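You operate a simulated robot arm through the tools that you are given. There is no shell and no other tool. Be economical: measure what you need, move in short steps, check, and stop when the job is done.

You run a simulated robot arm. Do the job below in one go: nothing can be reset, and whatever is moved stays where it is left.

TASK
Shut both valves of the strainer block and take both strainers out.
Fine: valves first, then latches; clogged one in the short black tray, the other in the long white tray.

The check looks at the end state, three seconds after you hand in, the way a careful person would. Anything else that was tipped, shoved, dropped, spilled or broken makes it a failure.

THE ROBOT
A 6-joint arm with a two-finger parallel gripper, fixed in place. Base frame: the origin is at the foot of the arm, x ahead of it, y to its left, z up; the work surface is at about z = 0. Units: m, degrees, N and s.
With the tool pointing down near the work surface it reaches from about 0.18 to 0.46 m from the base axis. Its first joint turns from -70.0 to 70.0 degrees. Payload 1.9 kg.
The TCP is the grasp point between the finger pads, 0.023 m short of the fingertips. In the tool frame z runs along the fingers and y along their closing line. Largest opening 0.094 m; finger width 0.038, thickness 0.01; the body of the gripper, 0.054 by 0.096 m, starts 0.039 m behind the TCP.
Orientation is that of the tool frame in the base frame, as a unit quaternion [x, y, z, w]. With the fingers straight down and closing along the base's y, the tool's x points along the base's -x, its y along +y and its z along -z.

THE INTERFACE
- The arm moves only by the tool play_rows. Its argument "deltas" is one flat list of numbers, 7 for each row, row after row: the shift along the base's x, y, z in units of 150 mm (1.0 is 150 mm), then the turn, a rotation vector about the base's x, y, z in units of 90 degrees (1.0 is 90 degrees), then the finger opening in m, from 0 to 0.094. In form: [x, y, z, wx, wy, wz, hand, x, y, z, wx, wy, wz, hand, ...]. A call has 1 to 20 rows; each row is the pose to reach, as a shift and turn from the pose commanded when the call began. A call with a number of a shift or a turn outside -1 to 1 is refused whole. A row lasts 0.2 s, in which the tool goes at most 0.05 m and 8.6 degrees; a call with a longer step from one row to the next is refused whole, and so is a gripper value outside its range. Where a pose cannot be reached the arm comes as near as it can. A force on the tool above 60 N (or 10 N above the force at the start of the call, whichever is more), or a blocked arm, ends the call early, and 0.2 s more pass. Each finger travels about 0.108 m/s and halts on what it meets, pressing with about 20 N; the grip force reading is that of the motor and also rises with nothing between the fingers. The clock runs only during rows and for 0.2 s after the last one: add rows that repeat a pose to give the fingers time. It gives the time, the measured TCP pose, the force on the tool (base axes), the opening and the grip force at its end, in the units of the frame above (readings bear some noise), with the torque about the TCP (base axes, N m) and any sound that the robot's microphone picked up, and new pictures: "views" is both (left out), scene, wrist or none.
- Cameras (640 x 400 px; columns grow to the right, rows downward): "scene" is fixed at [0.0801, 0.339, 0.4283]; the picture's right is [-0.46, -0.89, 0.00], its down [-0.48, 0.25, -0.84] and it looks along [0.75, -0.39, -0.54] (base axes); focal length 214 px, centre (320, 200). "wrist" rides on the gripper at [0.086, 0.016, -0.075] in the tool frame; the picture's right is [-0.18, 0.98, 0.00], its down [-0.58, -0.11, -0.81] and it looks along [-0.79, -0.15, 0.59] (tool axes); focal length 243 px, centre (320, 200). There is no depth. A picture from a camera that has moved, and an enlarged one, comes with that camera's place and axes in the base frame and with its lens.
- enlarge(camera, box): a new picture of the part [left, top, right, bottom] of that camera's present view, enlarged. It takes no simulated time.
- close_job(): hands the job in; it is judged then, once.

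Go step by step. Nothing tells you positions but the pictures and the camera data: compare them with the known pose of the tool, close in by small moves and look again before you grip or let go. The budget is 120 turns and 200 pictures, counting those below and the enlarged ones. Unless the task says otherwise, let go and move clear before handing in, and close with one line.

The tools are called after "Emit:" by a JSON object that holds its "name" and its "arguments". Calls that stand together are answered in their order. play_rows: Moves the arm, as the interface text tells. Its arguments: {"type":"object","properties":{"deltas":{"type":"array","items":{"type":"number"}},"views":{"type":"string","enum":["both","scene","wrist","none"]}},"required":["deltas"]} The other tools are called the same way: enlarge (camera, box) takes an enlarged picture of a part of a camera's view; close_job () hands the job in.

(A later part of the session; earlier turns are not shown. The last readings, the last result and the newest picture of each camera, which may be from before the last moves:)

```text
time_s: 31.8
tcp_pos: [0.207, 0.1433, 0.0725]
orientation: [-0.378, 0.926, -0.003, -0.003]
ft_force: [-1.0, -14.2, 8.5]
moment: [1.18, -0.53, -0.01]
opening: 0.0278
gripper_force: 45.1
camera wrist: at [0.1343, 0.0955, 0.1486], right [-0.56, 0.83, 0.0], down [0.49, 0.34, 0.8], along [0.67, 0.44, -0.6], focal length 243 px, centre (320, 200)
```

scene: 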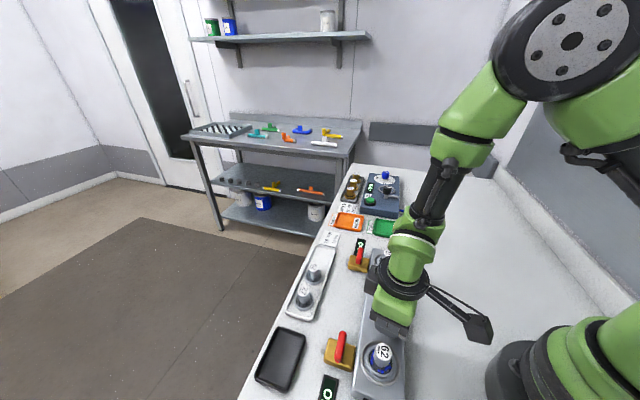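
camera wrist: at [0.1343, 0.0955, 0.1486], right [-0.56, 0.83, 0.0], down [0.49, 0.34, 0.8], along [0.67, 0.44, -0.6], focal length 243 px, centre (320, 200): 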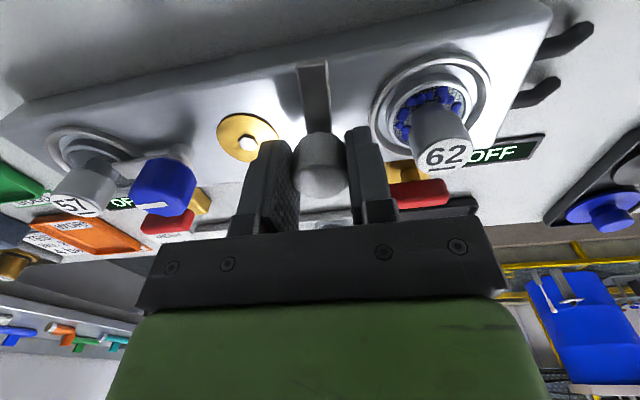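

White latch is fully swung aside. Release, lift, and go to the blue knob (≈(0.273, 0.077)).

Emit:
{"name": "play_rows", "arguments": {"deltas": [0, 0, 0, 0, 0, 0, 0.04, 0, 0, 0.02, 0, 0, 0, 0.06, 0, 0, 0.15, 0, 0, 0, 0.07, 0, 0, 0.3, 0, 0, -0.09, 0.07, 0, 0, 0.4, 0, 0, -0.18, 0.07, 0.06, -0.06, 0.4, 0, 0, -0.27, 0.07, 0.12, -0.12, 0.4, 0, 0, -0.36, 0.07, 0.18, -0.18, 0.4, 0, 0, -0.45, 0.07, 0.24, -0.24, 0.4, 0, 0, -0.54, 0.07, 0.3, -0.3, 0.4, 0, 0, -0.63, 0.07, 0.36, -0.36, 0.4, 0, 0, -0.72, 0.07, 0.4, -0.4, 0.4, 0, 0, -0.81, 0.07, 0.44, -0.435, 0.38, 0, 0, -0.9, 0.07, 0.44, -0.435, 0.36, 0, 0, -0.98, 0.07, 0.44, -0.435, 0.33, 0, 0, -0.99, 0.07]}}

Emit:
{"name": "enlarge", "arguments": {"camera": "wrist", "box": [160, 0, 480, 200]}}

Emit:
{"name": "enlarge", "arguments": {"camera": "scene", "box": [320, 240, 440, 400]}}

```text
time_s: 35.0
tcp_pos: [0.2738, 0.0777, 0.122]
orientation: [0.381, 0.924, 0.001, -0.005]
ft_force: [-0.2, 0.6, 0.1]
moment: [-0.02, 0.0, -0.03]
opening: 0.0699
gripper_force: 0.1
camera wrist: at [0.2239, 0.1514, 0.1979], right [0.82, 0.57, 0.0], down [0.34, -0.49, 0.8], along [0.45, -0.66, -0.6], focal length 243 px, centre (320, 200)
```

scene: 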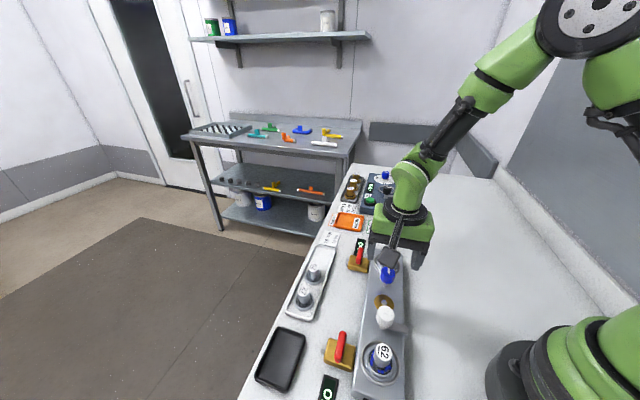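
wrist: 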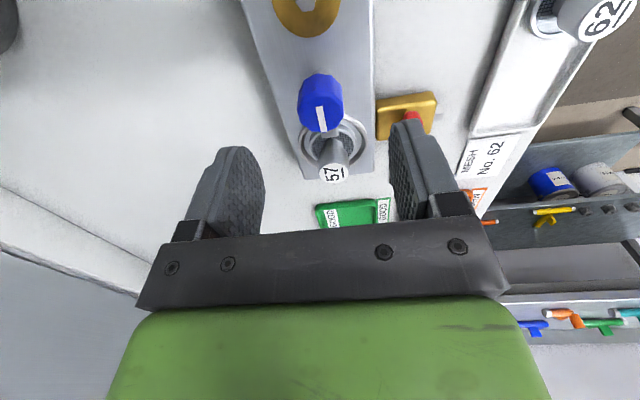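

```text
2.00 times, centred on (320, 100) of wrist
camera zoom: at [0.2239, 0.1514, 0.1979], right [0.82, 0.57, 0.0], down [0.34, -0.49, 0.8], along [0.45, -0.66, -0.6], focal length 485 px, centre (320, 400)
```

zoom: 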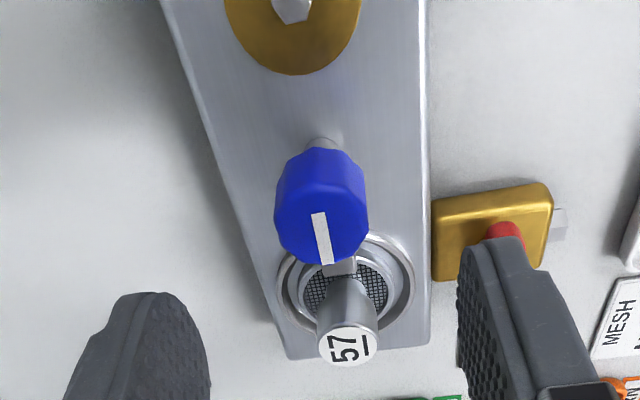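

```text
2.50 times, centred on (380, 320) of scene
camera zoom: at [0.0801, 0.339, 0.4283], right [-0.46, -0.89, 0.0], down [-0.48, 0.25, -0.84], along [0.75, -0.39, -0.54], focal length 536 px, centre (170, -100)
```

zoom: 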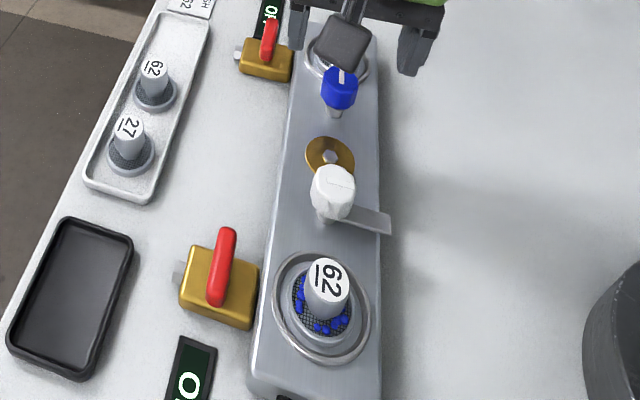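

White latch is clear. The blue knob is centred under the tool; descending and gripping it.

Emit:
{"name": "play_rows", "arguments": {"deltas": [0, 0, -0.15, 0, 0, 0, 0.07, 0, 0, -0.25, 0, 0, 0, 0.07, 0, 0, -0.34, 0, 0, 0, 0.06, 0, 0, -0.34, 0, 0, 0, 0.045, 0, 0, -0.34, 0, 0, 0, 0.03, 0, 0, -0.34, 0, 0, 0, 0.02, 0, 0, -0.34, 0, 0, 0, 0.02], "views": "wrist"}}

```text
time_s: 36.6
tcp_pos: [0.2735, 0.0786, 0.0717]
orientation: [0.38, 0.925, 0.001, -0.004]
ft_force: [-0.8, -1.2, -9.1]
moment: [0.29, -0.64, 0.01]
opening: 0.0277
gripper_force: 44.7
camera wrist: at [0.2246, 0.1515, 0.1471], right [0.82, 0.57, 0.0], down [0.34, -0.49, 0.8], along [0.45, -0.66, -0.6], focal length 243 px, centre (320, 200)
```

wrist: 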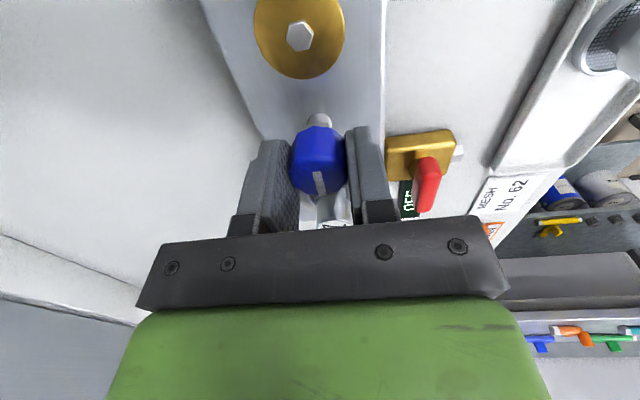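

Well-centred with low forces. Turn counter-clockwise 27° first.

Emit:
{"name": "play_rows", "arguments": {"deltas": [0, 0, 0, 0, 0, 0.06, 0.02, 0, 0, 0, 0, 0, 0.12, 0.02, 0, 0, 0, 0, 0, 0.18, 0.02, 0, 0, 0, 0, 0, 0.24, 0.02, 0, 0, 0, 0, 0, 0.3, 0.02], "views": "wrist"}}

```text
time_s: 37.8
tcp_pos: [0.2758, 0.0804, 0.072]
orientation: [0.152, 0.988, 0.0, -0.001]
ft_force: [20.6, 27.2, 4.0]
moment: [-0.06, 0.39, -0.62]
opening: 0.0279
gripper_force: 44.8
camera wrist: at [0.1972, 0.1221, 0.1471], right [0.47, 0.88, 0.0], down [0.52, -0.28, 0.81], along [0.71, -0.38, -0.59], focal length 243 px, centre (320, 200)
```

wrist: 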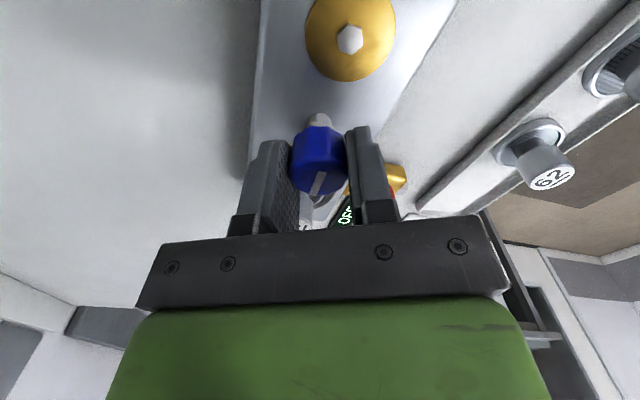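

Emit:
{"name": "enlarge", "arguments": {"camera": "wrist", "box": [260, 100, 420, 230]}}

Emit:
{"name": "enlarge", "arguments": {"camera": "scene", "box": [340, 220, 440, 300]}}

```text
3.08 times, centred on (340, 165) of wrist
camera zoom: at [0.1972, 0.1221, 0.1471], right [0.47, 0.88, 0.0], down [0.52, -0.28, 0.81], along [0.71, -0.38, -0.59], focal length 746 px, centre (258, 308)
```

zoom: 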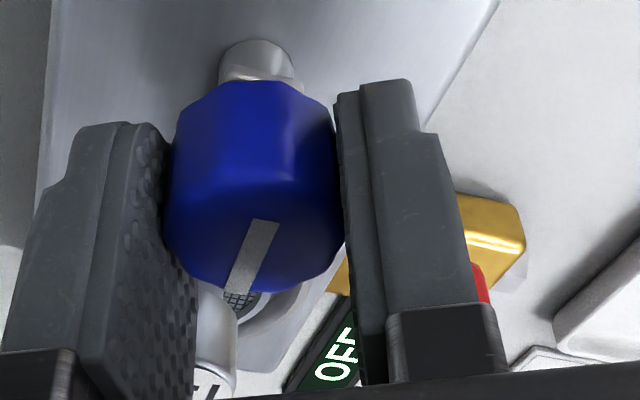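

```text
5.00 times, centred on (390, 260) of scene
camera zoom: at [0.0801, 0.339, 0.4283], right [-0.46, -0.89, 0.0], down [-0.48, 0.25, -0.84], along [0.75, -0.39, -0.54], focal length 1072 px, centre (-30, -100)
```

zoom: 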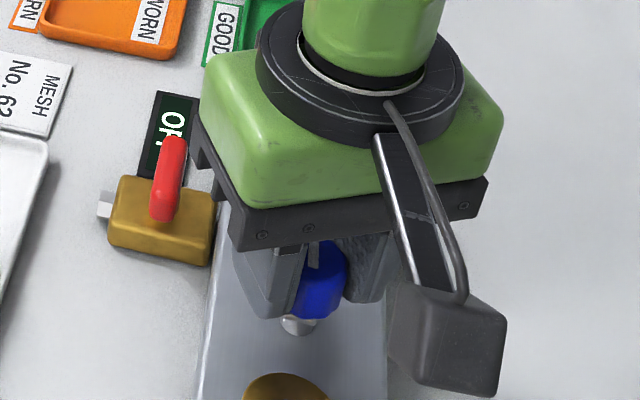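

The blue knob slipped: its pointer still aims at strainer 57, so it has a stop that way. I'll open, return to −45° and turn it clockwise instead.

Emit:
{"name": "play_rows", "arguments": {"deltas": [0, 0, 0, 0, 0, 0, 0.04, -0.015, -0.016, 0, 0, 0, 0, 0.05, -0.015, -0.016, 0, 0, 0, -0.08, 0.05, -0.015, -0.016, 0, 0, 0, -0.16, 0.05, -0.015, -0.016, 0, 0, 0, -0.24, 0.05, -0.015, -0.016, 0, 0, 0, -0.31, 0.05, -0.015, -0.016, 0, 0, 0, -0.31, 0.035, -0.015, -0.016, 0, 0, 0, -0.31, 0.02, -0.015, -0.016, 0, 0, 0, -0.31, 0.02], "views": "wrist"}}

```text
time_s: 39.8
tcp_pos: [0.2721, 0.0784, 0.072]
orientation: [0.387, 0.922, 0.001, -0.001]
ft_force: [20.5, 21.0, 1.7]
moment: [-0.22, -0.39, -0.07]
opening: 0.0331
gripper_force: 14.8
camera wrist: at [0.2232, 0.1505, 0.1471], right [0.83, 0.56, 0.0], down [0.33, -0.49, 0.8], along [0.45, -0.67, -0.59], focal length 243 px, centre (320, 200)
```

wrist: 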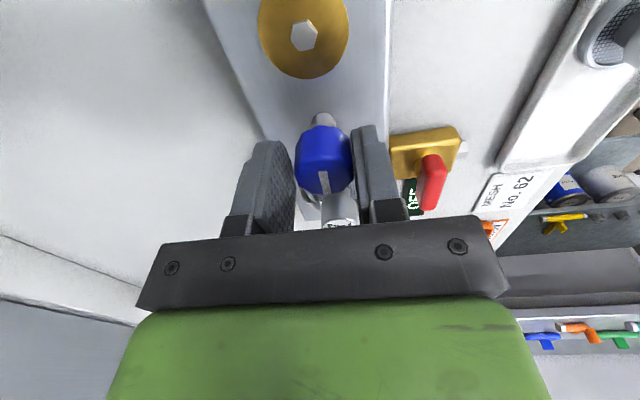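

Emit:
{"name": "play_rows", "arguments": {"deltas": [0.01, 0.01, 0, 0, 0, 0, 0.02, 0.013, 0.013, 0, 0, 0, 0, 0.02, 0.013, 0.013, 0, 0, 0, 0, 0.02, 0.013, 0.013, 0, 0, 0, -0.05, 0.02, 0.013, 0.013, 0, 0, 0, -0.1, 0.02, 0.013, 0.013, 0, 0, 0, -0.15, 0.02, 0.013, 0.013, 0, 0, 0, -0.2, 0.02], "views": "wrist"}}

```text
time_s: 41.4
tcp_pos: [0.274, 0.0781, 0.0714]
orientation: [0.527, 0.85, 0.001, -0.003]
ft_force: [16.8, 7.7, 3.6]
moment: [0.04, -0.37, -0.06]
opening: 0.0284
gripper_force: 9.7
camera wrist: at [0.25, 0.1626, 0.1464], right [0.96, 0.27, 0.0], down [0.16, -0.57, 0.8], along [0.21, -0.77, -0.6], focal length 243 px, centre (320, 200)
```

wrist: 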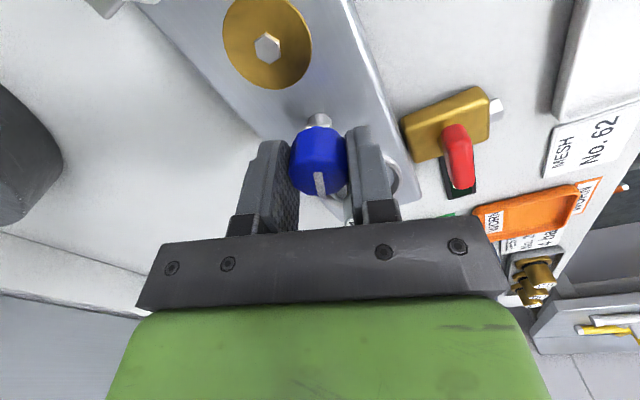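

It turns clockwise with the tool. Continuing in stages, following a slight arc.

Emit:
{"name": "play_rows", "arguments": {"deltas": [0.004, 0.002, 0, 0, 0, -0.06, 0.02, 0.007, 0.003, 0, 0, 0, -0.12, 0.02, 0.01, 0.004, 0, 0, 0, -0.18, 0.02, 0.013, 0.005, 0, 0, 0, -0.24, 0.02, 0.016, 0.005, 0, 0, 0, -0.3, 0.02], "views": "wrist"}}

```text
time_s: 42.6
tcp_pos: [0.2722, 0.0788, 0.0706]
orientation: [0.713, 0.701, -0.005, -0.007]
ft_force: [-39.7, -11.5, 27.7]
moment: [-0.05, -0.13, 0.13]
opening: 0.0279
gripper_force: 44.9
camera wrist: at [0.2909, 0.1647, 0.1456], right [0.98, -0.2, -0.02], down [-0.1, -0.58, 0.81], along [-0.17, -0.79, -0.59], focal length 243 px, centre (320, 200)
```

wrist: 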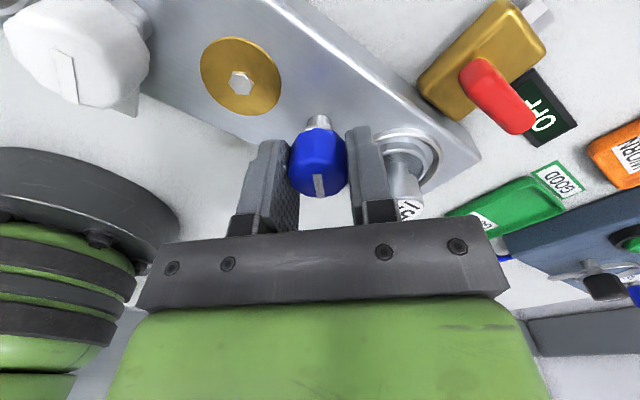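

Emit:
{"name": "play_rows", "arguments": {"deltas": [-0.008, 0, 0.003, 0, 0, 0, 0.02, -0.008, 0, 0.003, 0, 0, 0, 0.02], "views": "none"}}

```text
time_s: 43.2
tcp_pos: [0.2724, 0.0778, 0.0706]
orientation: [0.711, 0.703, -0.003, -0.006]
ft_force: [-27.6, 6.0, -22.7]
moment: [-0.63, -0.54, 0.06]
opening: 0.0279
gripper_force: 44.9
```

Emit:
{"name": "play_rows", "arguments": {"deltas": [-0.016, 0, -0.001, 0, 0, 0, 0.02, -0.016, 0, -0.001, 0, 0, -0.06, 0.02, -0.015, 0.001, -0.001, 0, 0, -0.12, 0.02, -0.014, 0.002, -0.001, 0, 0, -0.18, 0.02, -0.013, 0.003, -0.001, 0, 0, -0.24, 0.02, -0.012, 0.004, -0.001, 0, 0, -0.3, 0.02], "views": "wrist"}}

```text
time_s: 44.6
tcp_pos: [0.2716, 0.0815, 0.0724]
orientation: [0.856, 0.518, 0.002, -0.004]
ft_force: [-26.5, 15.8, 9.7]
moment: [-0.16, 0.0, -0.03]
opening: 0.0271
gripper_force: 44.8
camera wrist: at [0.3265, 0.1496, 0.1475], right [0.78, -0.62, -0.01], down [-0.37, -0.47, 0.8], along [-0.5, -0.63, -0.6], focal length 243 px, centre (320, 200)
```

wrist: 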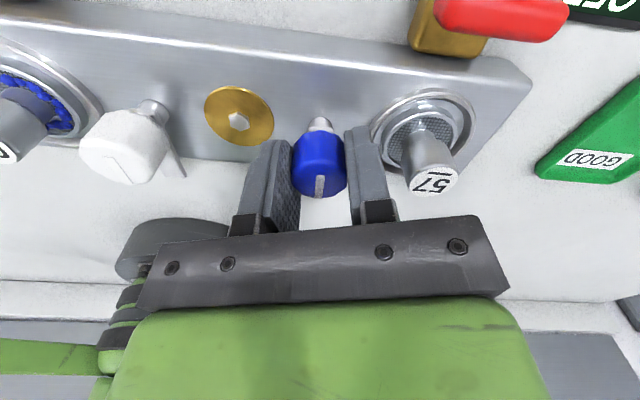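

Emit:
{"name": "play_rows", "arguments": {"deltas": [-0.012, 0.01, 0, 0, 0, 0, 0.02, -0.012, 0.01, 0, 0, 0, -0.06, 0.02, -0.012, 0.01, 0, 0, 0, -0.12, 0.02, -0.012, 0.01, 0, 0, 0, -0.18, 0.02, -0.012, 0.01, 0, 0, 0, -0.195, 0.02], "views": "wrist"}}

```text
time_s: 45.8
tcp_pos: [0.272, 0.0804, 0.0719]
orientation: [0.924, 0.381, 0.005, -0.002]
ft_force: [16.5, -7.8, 8.7]
moment: [-0.07, -0.88, 0.46]
opening: 0.0277
gripper_force: 45.2
camera wrist: at [0.3446, 0.1308, 0.1484], right [0.56, -0.83, 0.0], down [-0.5, -0.34, 0.8], along [-0.66, -0.45, -0.6], focal length 243 px, centre (320, 200)
```

wrist: 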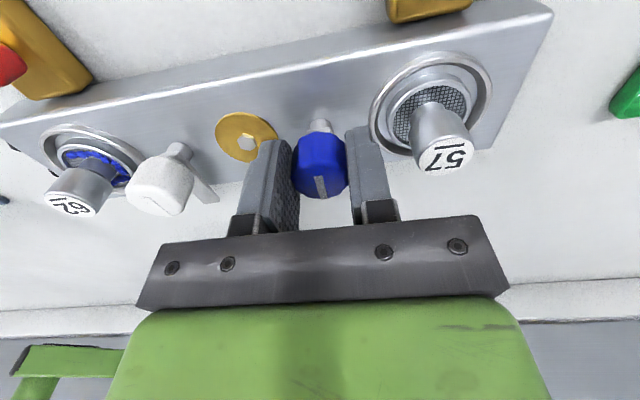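

Both latches now seem aside. Releasing, lifting and moving above strainer 57.

Emit:
{"name": "play_rows", "arguments": {"deltas": [0, 0, 0, 0, 0, 0, 0.045, 0, 0, 0.05, 0, 0, 0, 0.06, 0, 0, 0.2, 0, 0, 0, 0.06, 0, 0, 0.35, 0, 0, 0.09, 0.06, 0, 0, 0.45, 0, 0, 0.18, 0.06, 0.03, -0.03, 0.45, 0, 0, 0.27, 0.06, 0.06, -0.06, 0.45, 0, 0, 0.36, 0.06, 0.1, -0.1, 0.45, 0, 0, 0.45, 0.06, 0.13, -0.13, 0.45, 0, 0, 0.54, 0.06, 0.16, -0.16, 0.45, 0, 0, 0.63, 0.06, 0.19, -0.19, 0.45, 0, 0, 0.72, 0.06, 0.22, -0.22, 0.45, 0, 0, 0.81, 0.06, 0.25, -0.25, 0.45, 0, 0, 0.9, 0.06, 0.273, -0.29, 0.45, 0, 0, 0.98, 0.06, 0.273, -0.29, 0.45, 0, 0, 1, 0.06]}}

Emit:
{"name": "enlarge", "arguments": {"camera": "wrist", "box": [200, 0, 440, 150]}}

Emit:
{"name": "enlarge", "arguments": {"camera": "scene", "box": [320, 220, 440, 400]}}

```text
time_s: 49.0
tcp_pos: [0.3127, 0.0379, 0.139]
orientation: [0.384, 0.923, 0.0, -0.005]
ft_force: [-0.2, -0.5, 0.1]
moment: [0.02, 0.03, -0.02]
opening: 0.0601
gripper_force: 0.0
camera wrist: at [0.2632, 0.1105, 0.2146], right [0.83, 0.56, 0.0], down [0.34, -0.49, 0.8], along [0.45, -0.66, -0.6], focal length 243 px, centre (320, 200)
```

scene: 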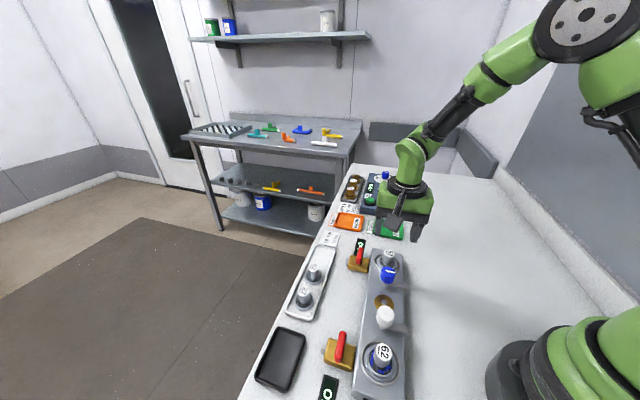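
wrist: 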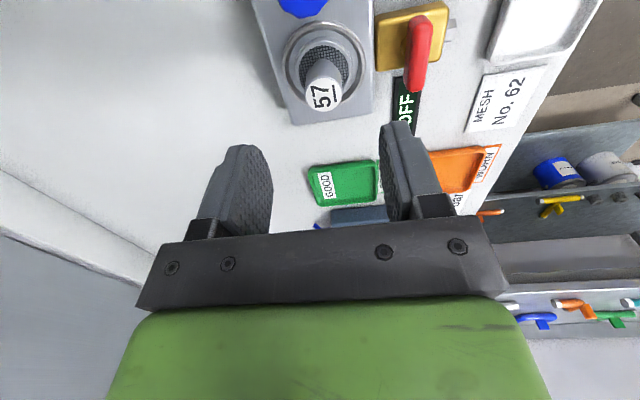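

```text
2.67 times, centred on (320, 75) of wrist
camera zoom: at [0.2632, 0.1105, 0.2146], right [0.83, 0.56, 0.0], down [0.34, -0.49, 0.8], along [0.45, -0.66, -0.6], focal length 647 px, centre (320, 533)
```

zoom: 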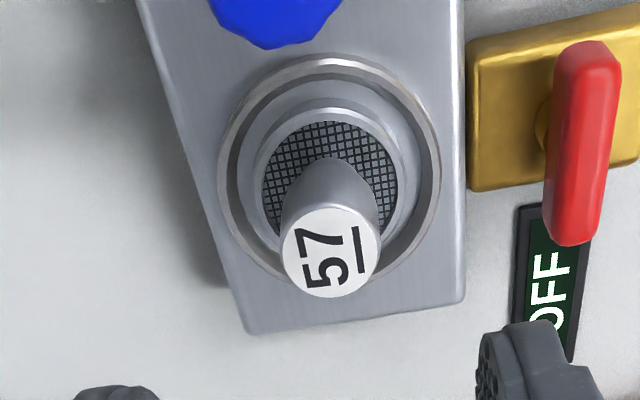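

```text
2.22 times, centred on (380, 310) of scene
camera zoom: at [0.0801, 0.339, 0.4283], right [-0.46, -0.89, 0.0], down [-0.48, 0.25, -0.84], along [0.75, -0.39, -0.54], focal length 477 px, centre (187, -44)
```

zoom: 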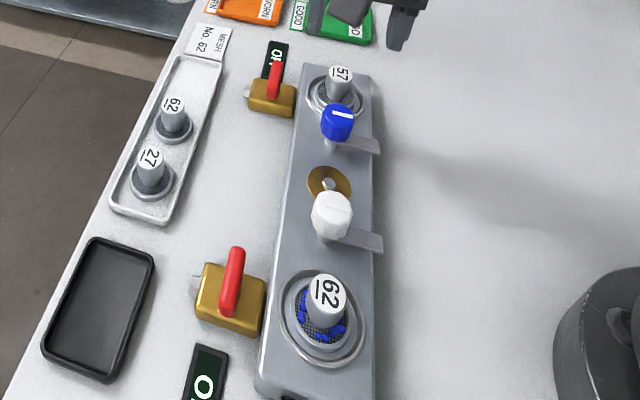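

Both latches are clear of both strainers. Strainer 57's knob is nearly on the tool axis; small correction, then descend and grip.

Emit:
{"name": "play_rows", "arguments": {"deltas": [0.013, 0.009, -0.15, 0, 0, 0, 0.06, 0.013, 0.009, -0.3, 0, 0, 0, 0.06, 0.013, 0.009, -0.4, 0, 0, 0, 0.06, 0.013, 0.009, -0.473, 0, 0, 0, 0.06, 0.013, 0.009, -0.473, 0, 0, 0, 0.04, 0.013, 0.009, -0.473, 0, 0, 0, 0.02, 0.013, 0.009, -0.473, 0, 0, 0, 0.015, 0.013, 0.009, -0.473, 0, 0, 0, 0.015]}}

```text
time_s: 50.8
tcp_pos: [0.3122, 0.0388, 0.0676]
orientation: [0.385, 0.923, -0.001, -0.004]
ft_force: [0.4, -0.3, -0.4]
moment: [0.05, 0.01, 0.03]
opening: 0.0238
gripper_force: 19.4
camera wrist: at [0.2644, 0.1121, 0.1441], right [0.83, 0.56, 0.0], down [0.34, -0.49, 0.8], along [0.45, -0.67, -0.6], focal length 243 px, centre (320, 200)
```

scene: 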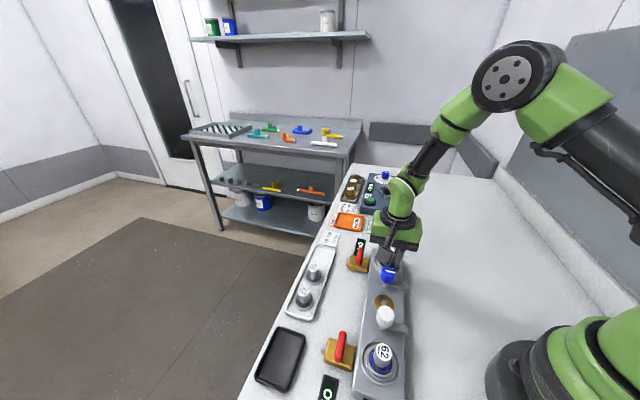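
wrist: 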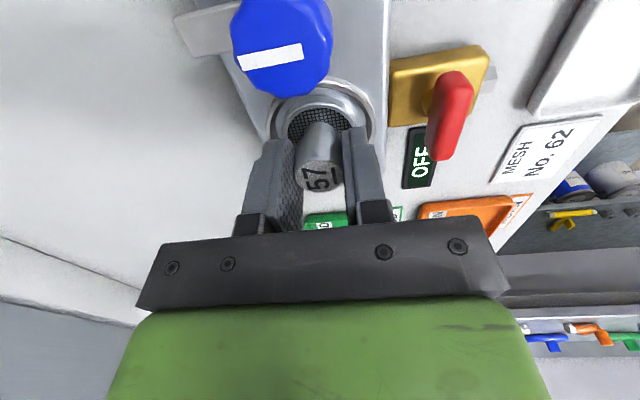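

Gripped squarely. Lifting straight up slowly.

Emit:
{"name": "play_rows", "arguments": {"deltas": [0, 0, 0, 0, 0, 0, 0.01, 0, 0, 0.06, 0, 0, 0, 0.01, 0, 0, 0.14, 0, 0, 0, 0.01, 0, 0, 0.24, 0, 0, 0, 0.01, 0, 0, 0.36, 0, 0, 0, 0.01, 0, 0, 0.5, 0, 0, 0, 0.01]}}

Emit:
{"name": "enlarge", "arguments": {"camera": "scene", "box": [330, 180, 450, 280]}}

Emit:
{"name": "enlarge", "arguments": {"camera": "scene", "box": [240, 220, 360, 400]}}

```text
time_s: 52.2
tcp_pos: [0.3128, 0.0397, 0.1441]
orientation: [0.383, 0.924, 0.0, -0.004]
ft_force: [-0.4, 0.4, -0.3]
moment: [-0.01, 0.01, -0.02]
opening: 0.0099
gripper_force: 0.1
camera wrist: at [0.264, 0.1117, 0.219], right [0.83, 0.56, 0.0], down [0.34, -0.49, 0.8], along [0.45, -0.67, -0.6], focal length 243 px, centre (320, 200)
```

scene: 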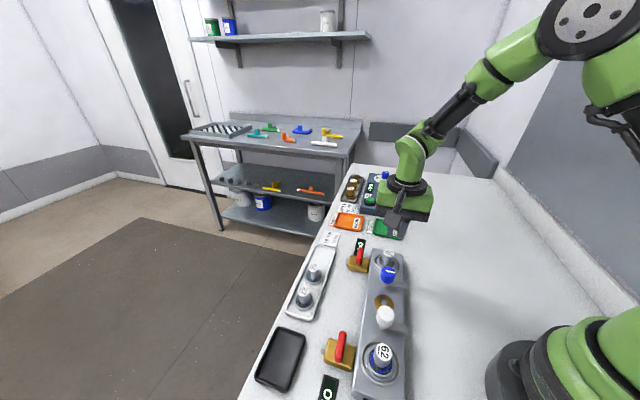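
wrist: 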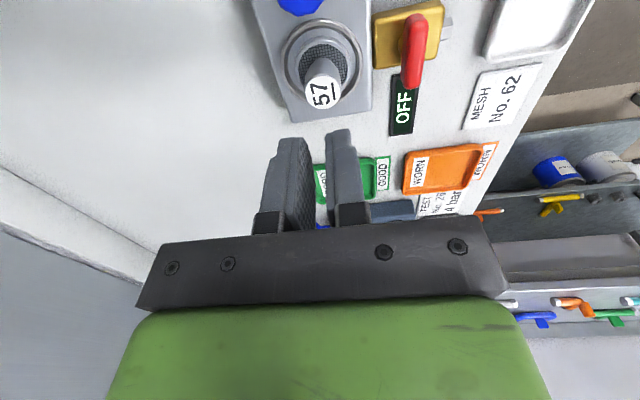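

```text
4.00 times, centred on (390, 230) of scene
camera zoom: at [0.0801, 0.339, 0.4283], right [-0.46, -0.89, 0.0], down [-0.48, 0.25, -0.84], along [0.75, -0.39, -0.54], focal length 858 px, centre (40, 80)
```

zoom: 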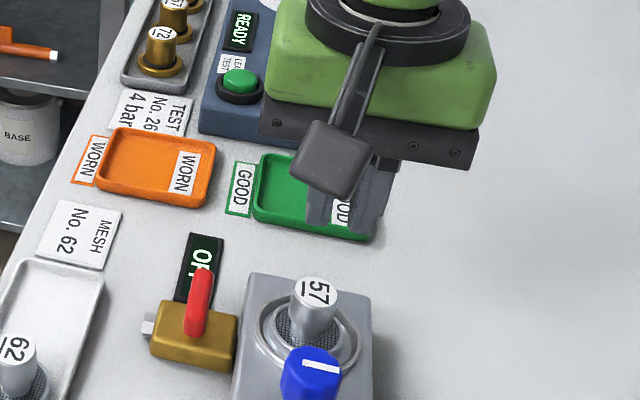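

```text
2.22 times, centred on (300, 310) of scene
camera zoom: at [0.0801, 0.339, 0.4283], right [-0.46, -0.89, 0.0], down [-0.48, 0.25, -0.84], along [0.75, -0.39, -0.54], focal length 477 px, centre (364, -44)
```

zoom: 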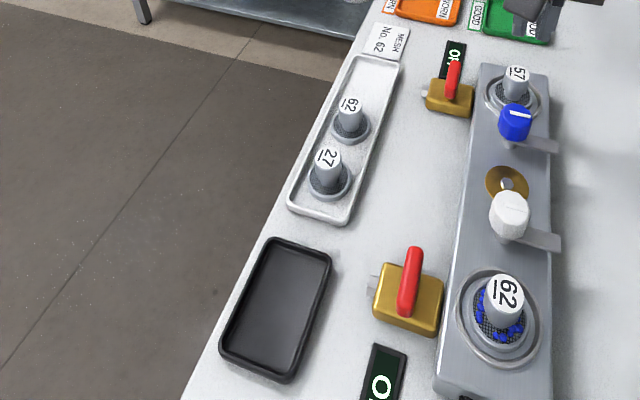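

The fingers slipped off; 57 is still seated, undisturbed. I'll re-grip lower on the knob with more settle time.

Emit:
{"name": "play_rows", "arguments": {"deltas": [0, 0, 0, 0, 0, 0, 0.045, 0, 0, -0.15, 0, 0, 0, 0.06, 0, 0, -0.3, 0, 0, 0, 0.06, 0, 0, -0.45, 0, 0, 0, 0.06, 0, 0, -0.53, 0, 0, 0, 0.06, 0, 0, -0.55, 0, 0, 0, 0.06], "views": "wrist"}}

Emit:
{"name": "enlarge", "arguments": {"camera": "wrist", "box": [220, 80, 420, 220]}}

```text
time_s: 53.6
tcp_pos: [0.3142, 0.0389, 0.0625]
orientation: [0.385, 0.923, -0.001, -0.004]
ft_force: [-0.2, -0.4, -0.1]
moment: [-0.01, 0.03, -0.02]
opening: 0.0599
gripper_force: 0.0
camera wrist: at [0.265, 0.1125, 0.1367], right [0.83, 0.56, 0.0], down [0.34, -0.49, 0.8], along [0.45, -0.67, -0.6], focal length 243 px, centre (320, 200)
```

wrist: 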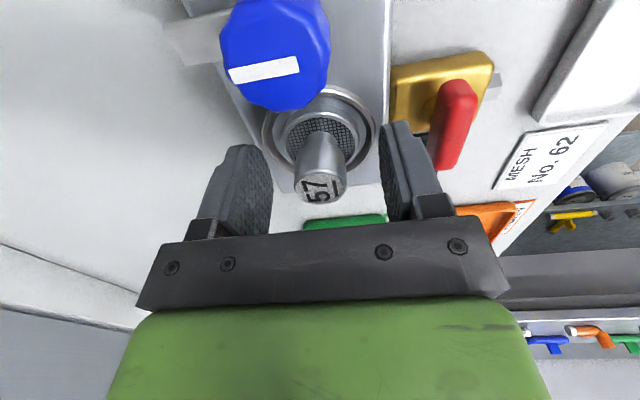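

```text
2.86 times, centred on (320, 150) of wrist
camera zoom: at [0.265, 0.1125, 0.1367], right [0.83, 0.56, 0.0], down [0.34, -0.49, 0.8], along [0.45, -0.67, -0.6], focal length 693 px, centre (320, 343)
```

zoom: 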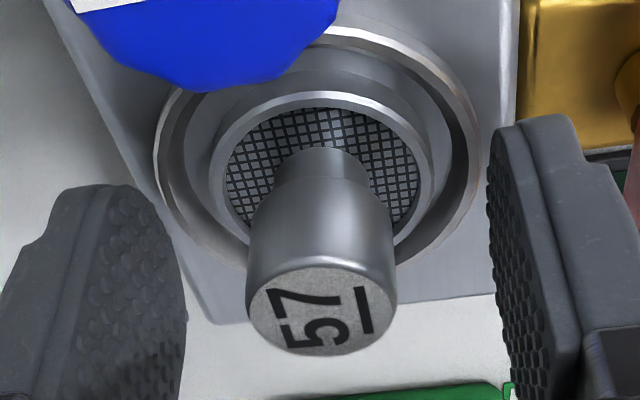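

Emit:
{"name": "play_rows", "arguments": {"deltas": [0, 0, 0.015, 0, 0, 0, 0.06, 0, 0, 0.015, 0, 0, 0, 0.04, 0, 0, 0.015, 0, 0, 0, 0.02, 0, 0, 0.015, 0, 0, 0, 0.005, 0, 0, 0.015, 0, 0, 0, 0.0, 0, 0, 0.015, 0, 0, 0, 0.0, 0, 0, 0.015, 0, 0, 0, 0.0], "views": "wrist"}}

Emit:
{"name": "enlarge", "arguments": {"camera": "wrist", "box": [220, 80, 420, 220]}}

```text
time_s: 55.2
tcp_pos: [0.314, 0.0392, 0.0637]
orientation: [0.384, 0.923, -0.001, -0.004]
ft_force: [0.1, 0.2, 0.4]
moment: [-0.01, -0.02, -0.01]
opening: 0.024
gripper_force: 20.1
camera wrist: at [0.2651, 0.1124, 0.1388], right [0.83, 0.56, 0.0], down [0.34, -0.49, 0.8], along [0.45, -0.67, -0.6], focal length 243 px, centre (320, 200)
```

wrist: 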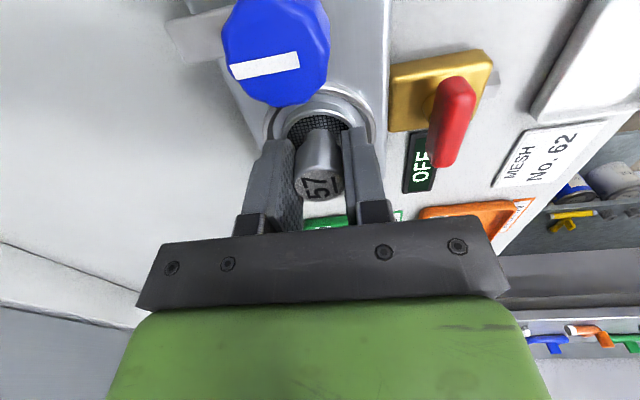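

```text
2.86 times, centred on (320, 150) of wrist
camera zoom: at [0.2651, 0.1124, 0.1388], right [0.83, 0.56, 0.0], down [0.34, -0.49, 0.8], along [0.45, -0.67, -0.6], focal length 693 px, centre (320, 343)
```

zoom: 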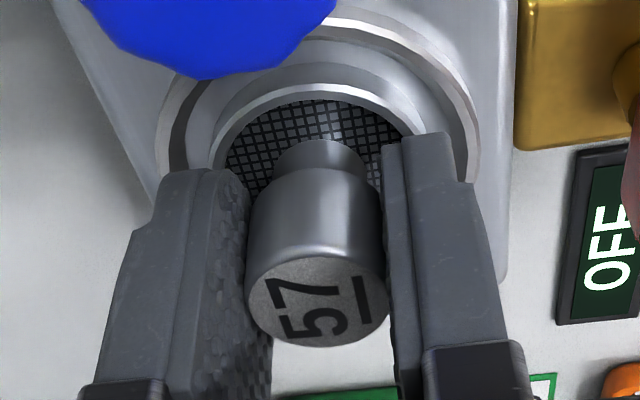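

Firm grip on the knob head. Lifting in small steps and reading the force.

Emit:
{"name": "play_rows", "arguments": {"deltas": [0, 0, 0.01, 0, 0, 0, 0, 0, 0, 0.02, 0, 0, 0, 0, 0, 0, 0.03, 0, 0, 0, 0, 0, 0, 0.04, 0, 0, 0, 0], "views": "wrist"}}

```text
time_s: 56.2
tcp_pos: [0.3131, 0.0397, 0.0689]
orientation: [0.384, 0.923, 0.0, -0.004]
ft_force: [0.3, -0.6, 0.2]
moment: [-0.02, 0.01, -0.02]
opening: 0.024
gripper_force: 19.8
camera wrist: at [0.2645, 0.1123, 0.1446], right [0.83, 0.56, -0.01], down [0.34, -0.49, 0.8], along [0.45, -0.67, -0.6], focal length 243 px, centre (320, 200)
```

wrist: 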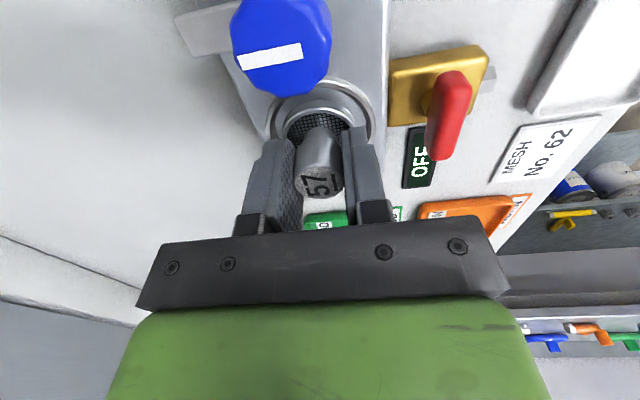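

It's rising with the fingers. Continue slowly.

Emit:
{"name": "play_rows", "arguments": {"deltas": [0, 0, 0.02, 0, 0, 0, 0, 0, 0, 0.04, 0, 0, 0, 0, 0, 0, 0.06, 0, 0, 0, 0, 0, 0, 0.08, 0, 0, 0, 0, 0, 0, 0.1, 0, 0, 0, 0], "views": "wrist"}}

```text
time_s: 57.4
tcp_pos: [0.3136, 0.0389, 0.0839]
orientation: [0.383, 0.924, -0.001, -0.003]
ft_force: [0.3, 0.7, -0.2]
moment: [-0.01, -0.02, -0.03]
opening: 0.024
gripper_force: 20.4
camera wrist: at [0.2648, 0.1121, 0.1594], right [0.83, 0.56, 0.0], down [0.34, -0.49, 0.8], along [0.45, -0.67, -0.6], focal length 243 px, centre (320, 200)
```

wrist: 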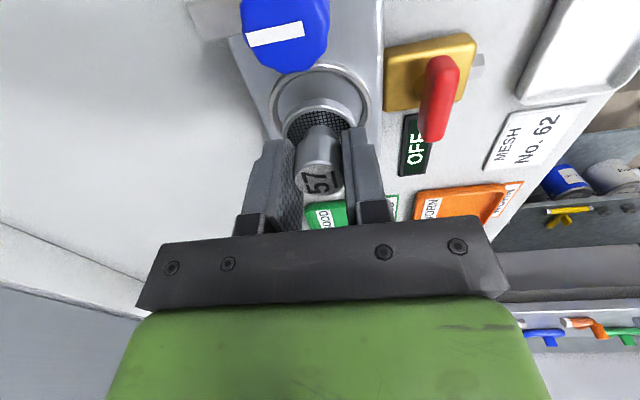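

Strainer 57 is coming out. Continue gently to travel height.

Emit:
{"name": "play_rows", "arguments": {"deltas": [0, 0, 0.02, 0, 0, 0, 0, 0, 0, 0.045, 0, 0, 0, 0, 0, 0, 0.07, 0, 0, 0, 0, 0, 0, 0.1, 0, 0, 0, 0, 0, 0, 0.13, 0, 0, 0, 0, 0, 0, 0.16, 0, 0, 0, 0, 0, 0, 0.19, 0, 0, 0, 0, 0, 0, 0.22, 0, 0, 0, 0, 0, 0, 0.25, 0, 0, 0, 0, 0, 0, 0.28, 0, 0, 0, 0, 0, 0, 0.31, 0, 0, 0, 0, 0, 0, 0.34, 0, 0, 0, 0]}}

Emit:
{"name": "enlarge", "arguments": {"camera": "scene", "box": [330, 180, 450, 280]}}

```text
time_s: 60.0
tcp_pos: [0.3124, 0.0396, 0.1351]
orientation: [0.385, 0.923, -0.001, -0.004]
ft_force: [1.0, -0.7, -0.6]
moment: [-0.01, -0.04, -0.01]
opening: 0.0239
gripper_force: 19.7
camera wrist: at [0.264, 0.1121, 0.211], right [0.83, 0.56, 0.0], down [0.34, -0.49, 0.8], along [0.45, -0.67, -0.6], focal length 243 px, centre (320, 200)
```

scene: 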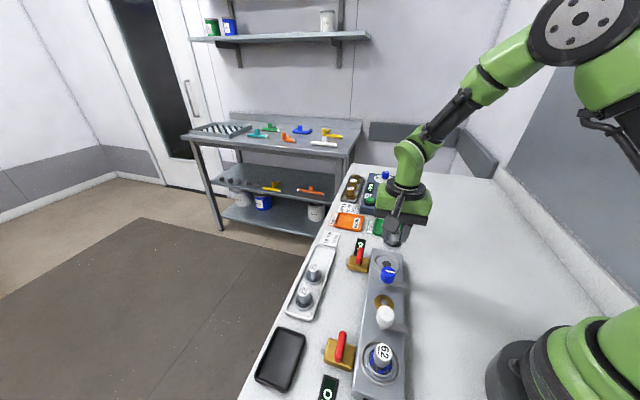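
wrist: 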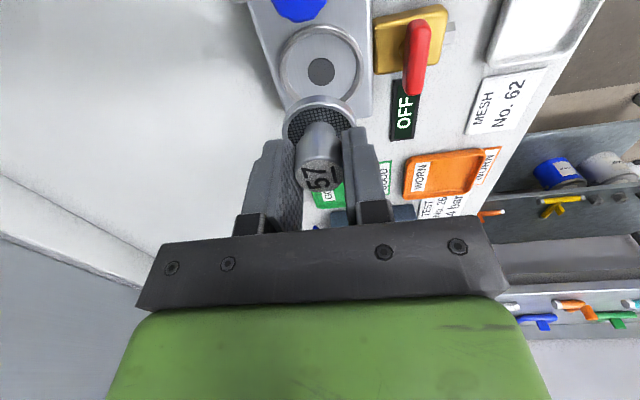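

```text
4.00 times, centred on (390, 230) of scene
camera zoom: at [0.0801, 0.339, 0.4283], right [-0.46, -0.89, 0.0], down [-0.48, 0.25, -0.84], along [0.75, -0.39, -0.54], focal length 858 px, centre (40, 80)
```

zoom: 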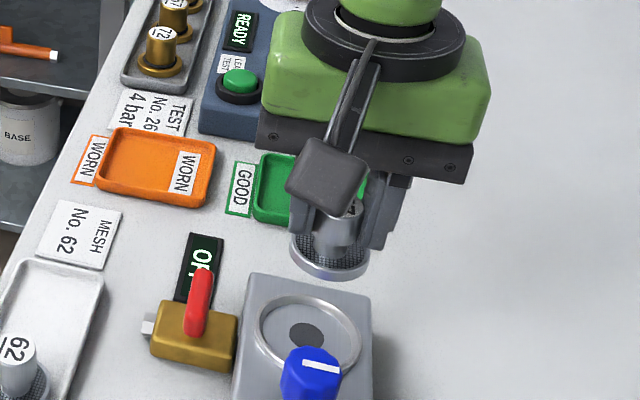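

Strainer 57 is out and held. The free end of the long white tray is around (0.415, 0.158); carrying it there at height.

Emit:
{"name": "play_rows", "arguments": {"deltas": [0.03, 0.035, 0.02, 0, 0, 0, 0, 0.09, 0.1, 0.02, 0, 0, 0, 0, 0.16, 0.18, 0.02, 0, 0, 0, 0, 0.23, 0.26, 0.02, 0, 0, 0, 0, 0.3, 0.35, 0.02, 0, 0, 0, 0, 0.37, 0.43, 0.02, 0, 0, 0, 0, 0.44, 0.51, 0.02, 0, 0, 0, 0, 0.51, 0.59, 0.02, 0, 0, 0, 0, 0.58, 0.67, 0.02, 0, 0, 0, 0, 0.64, 0.74, 0, 0, 0, 0, 0, 0.67, 0.775, -0.03, 0, 0, 0, 0, 0.683, 0.79, -0.06, 0, 0, 0, 0]}}

Emit:
{"name": "enlarge", "arguments": {"camera": "scene", "box": [280, 200, 400, 320]}}

Emit:
{"name": "enlarge", "arguments": {"camera": "wrist", "box": [200, 0, 440, 200]}}

```text
time_s: 62.6
tcp_pos: [0.4155, 0.1578, 0.1264]
orientation: [0.383, 0.924, -0.001, -0.004]
ft_force: [-0.3, 0.4, -1.4]
moment: [0.01, -0.01, 0.01]
opening: 0.0234
gripper_force: 19.8
camera wrist: at [0.3668, 0.2305, 0.2011], right [0.83, 0.56, 0.0], down [0.34, -0.49, 0.8], along [0.45, -0.67, -0.6], focal length 243 px, centre (320, 200)
```

scene: 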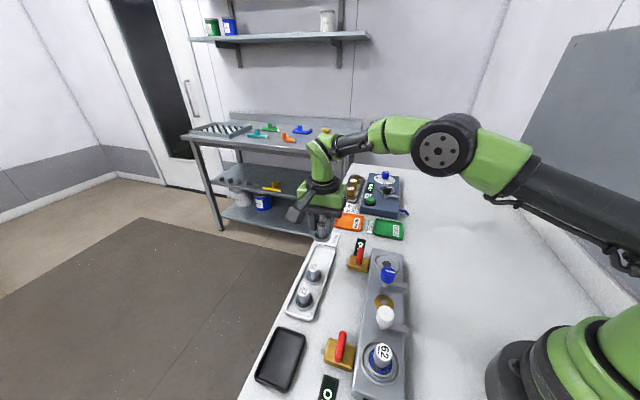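
wrist: 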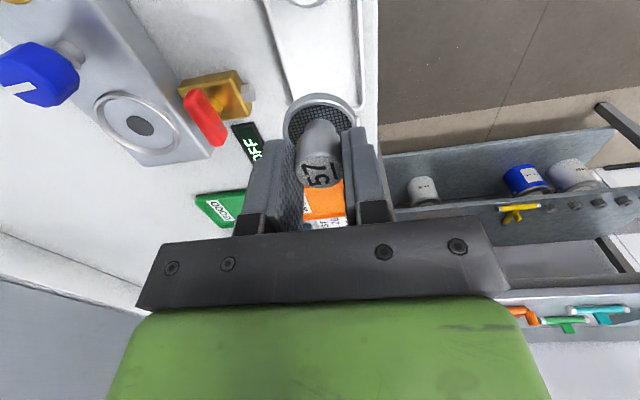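

```text
3.33 times, centred on (340, 260) of scene
camera zoom: at [0.0801, 0.339, 0.4283], right [-0.46, -0.89, 0.0], down [-0.48, 0.25, -0.84], along [0.75, -0.39, -0.54], focal length 715 px, centre (253, 0)
```

zoom: 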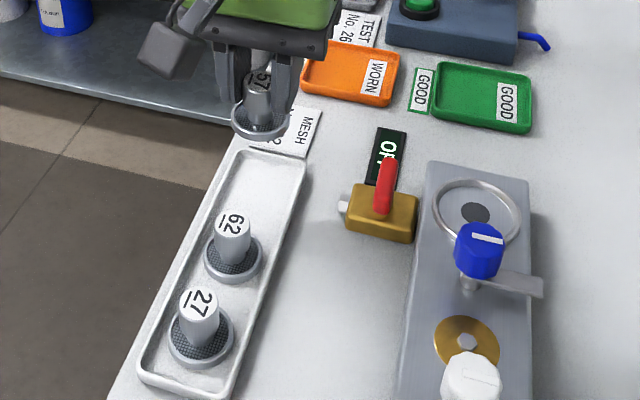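

```text
2.00 times, centred on (320, 100) of wrist
camera zoom: at [0.3668, 0.2305, 0.2011], right [0.83, 0.56, 0.0], down [0.34, -0.49, 0.8], along [0.45, -0.67, -0.6], focal length 485 px, centre (320, 400)
```

zoom: 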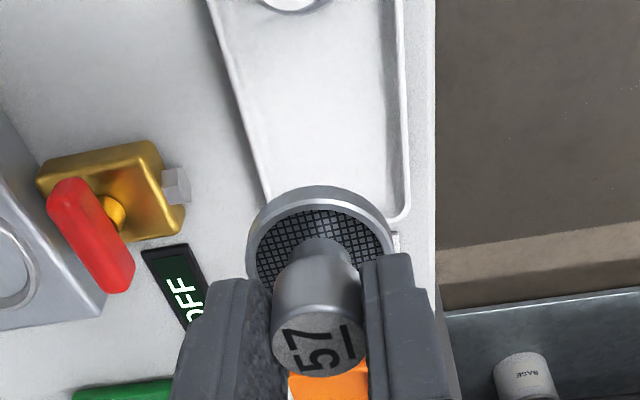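

Position over the tray's free end checks out in both directions. Lowering to just above the tray.

Emit:
{"name": "play_rows", "arguments": {"deltas": [0, 0, -0.08, 0, 0, 0, 0, 0, 0, -0.16, 0, 0, 0, 0, 0, 0, -0.24, 0, 0, 0, 0, 0, 0, -0.32, 0, 0, 0, 0, 0, 0, -0.4, 0, 0, 0, 0, 0, 0, -0.47, 0, 0, 0, 0, 0, 0, -0.52, 0, 0, 0, 0, 0, 0, -0.55, 0, 0, 0, 0]}}

Emit:
{"name": "enlarge", "arguments": {"camera": "scene", "box": [280, 200, 400, 320]}}

Emit:
{"name": "enlarge", "arguments": {"camera": "wrist", "box": [200, 0, 440, 200]}}

```text
time_s: 64.4
tcp_pos: [0.4173, 0.158, 0.0459]
orientation: [0.384, 0.923, 0.001, -0.003]
ft_force: [-8.9, -2.7, 28.5]
moment: [-0.17, 0.43, 0.02]
opening: 0.0234
gripper_force: 20.2
camera wrist: at [0.3681, 0.2304, 0.1207], right [0.83, 0.56, 0.0], down [0.33, -0.49, 0.8], along [0.45, -0.66, -0.6], focal length 243 px, centre (320, 200)
```

scene: 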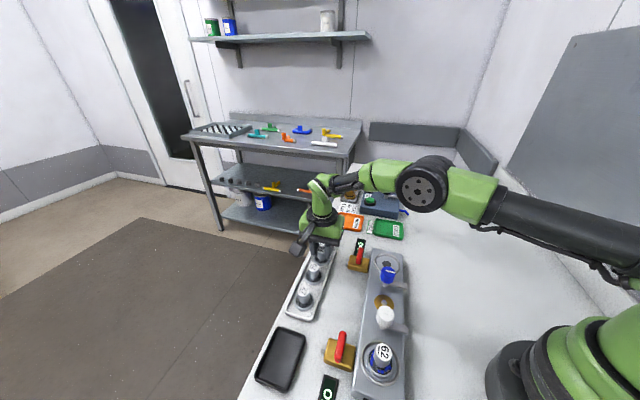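
wrist: 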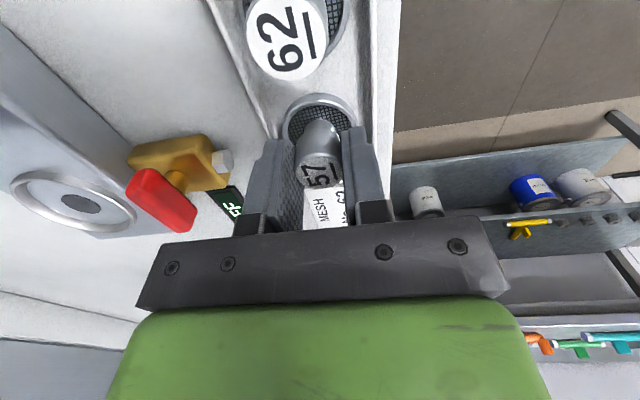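

```text
3.33 times, centred on (340, 260) of scene
camera zoom: at [0.08, 0.3389, 0.4284], right [-0.46, -0.89, 0.0], down [-0.48, 0.25, -0.84], along [0.75, -0.39, -0.54], focal length 715 px, centre (253, 0)
```

zoom: 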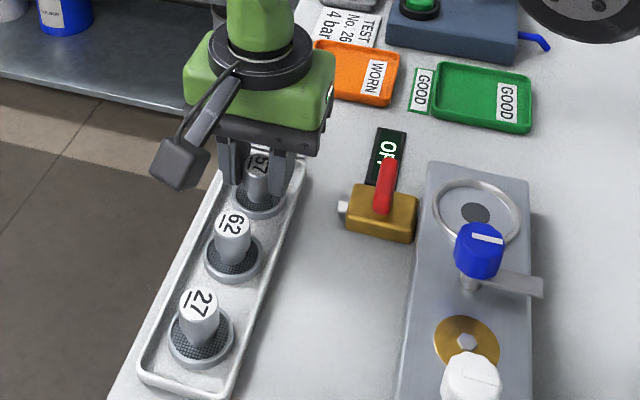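

```text
2.00 times, centred on (320, 100) of wrist
camera zoom: at [0.3681, 0.2304, 0.1207], right [0.83, 0.56, 0.0], down [0.33, -0.49, 0.8], along [0.45, -0.66, -0.6], focal length 485 px, centre (320, 400)
```

zoom: 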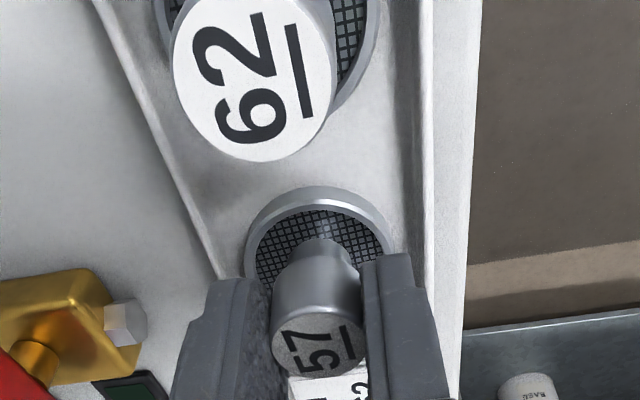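

It's resting on the tray floor, inside the rim. Opening just a little and lifting away.

Emit:
{"name": "play_rows", "arguments": {"deltas": [0, 0, 0.012, 0, 0, 0, 0, 0, 0, 0.012, 0, 0, 0, 0.028, 0, 0, 0.012, 0, 0, 0, 0.036, 0, 0, 0.012, 0, 0, 0, 0.036, 0, 0, 0.08, 0, 0, 0, 0.036, 0, 0, 0.2, 0, 0, 0, 0.036, 0, 0, 0.4, 0, 0, 0, 0.04, 0, 0, 0.6, 0, 0, 0, 0.05]}}

Emit:
{"name": "enlarge", "arguments": {"camera": "wrist", "box": [200, 0, 440, 150]}}

```text
time_s: 66.2
tcp_pos: [0.4165, 0.1584, 0.1344]
orientation: [0.385, 0.923, -0.001, -0.004]
ft_force: [0.4, 1.0, -0.5]
moment: [-0.01, 0.01, 0.0]
opening: 0.0502
gripper_force: 0.1
camera wrist: at [0.3676, 0.2309, 0.2095], right [0.83, 0.56, -0.01], down [0.34, -0.49, 0.8], along [0.45, -0.67, -0.6], focal length 243 px, centre (320, 200)
```

scene: 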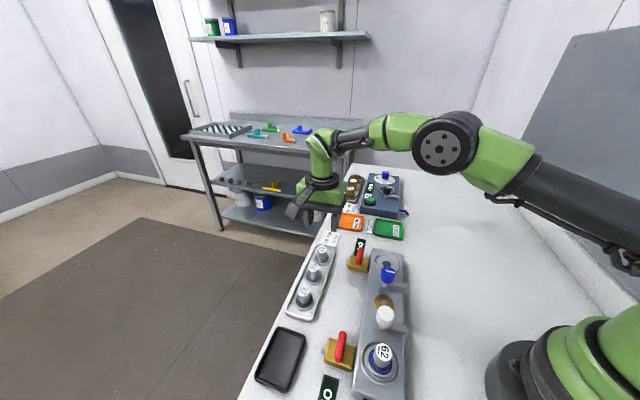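
wrist: 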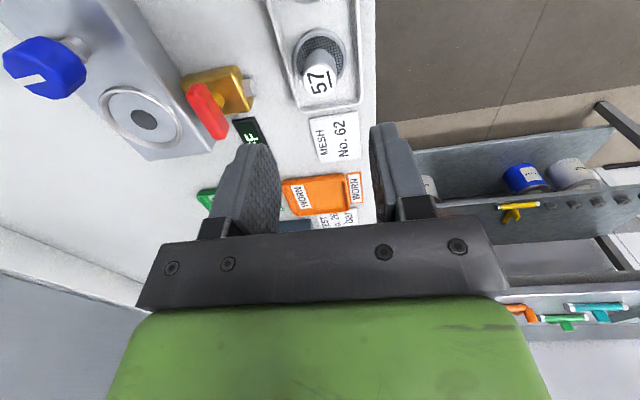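

```text
2.67 times, centred on (320, 75) of wrist
camera zoom: at [0.3676, 0.2309, 0.2095], right [0.83, 0.56, -0.01], down [0.34, -0.49, 0.8], along [0.45, -0.67, -0.6], focal length 647 px, centre (320, 533)
```

zoom: 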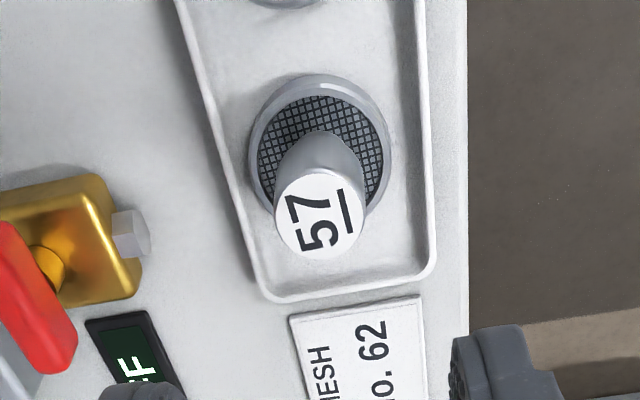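

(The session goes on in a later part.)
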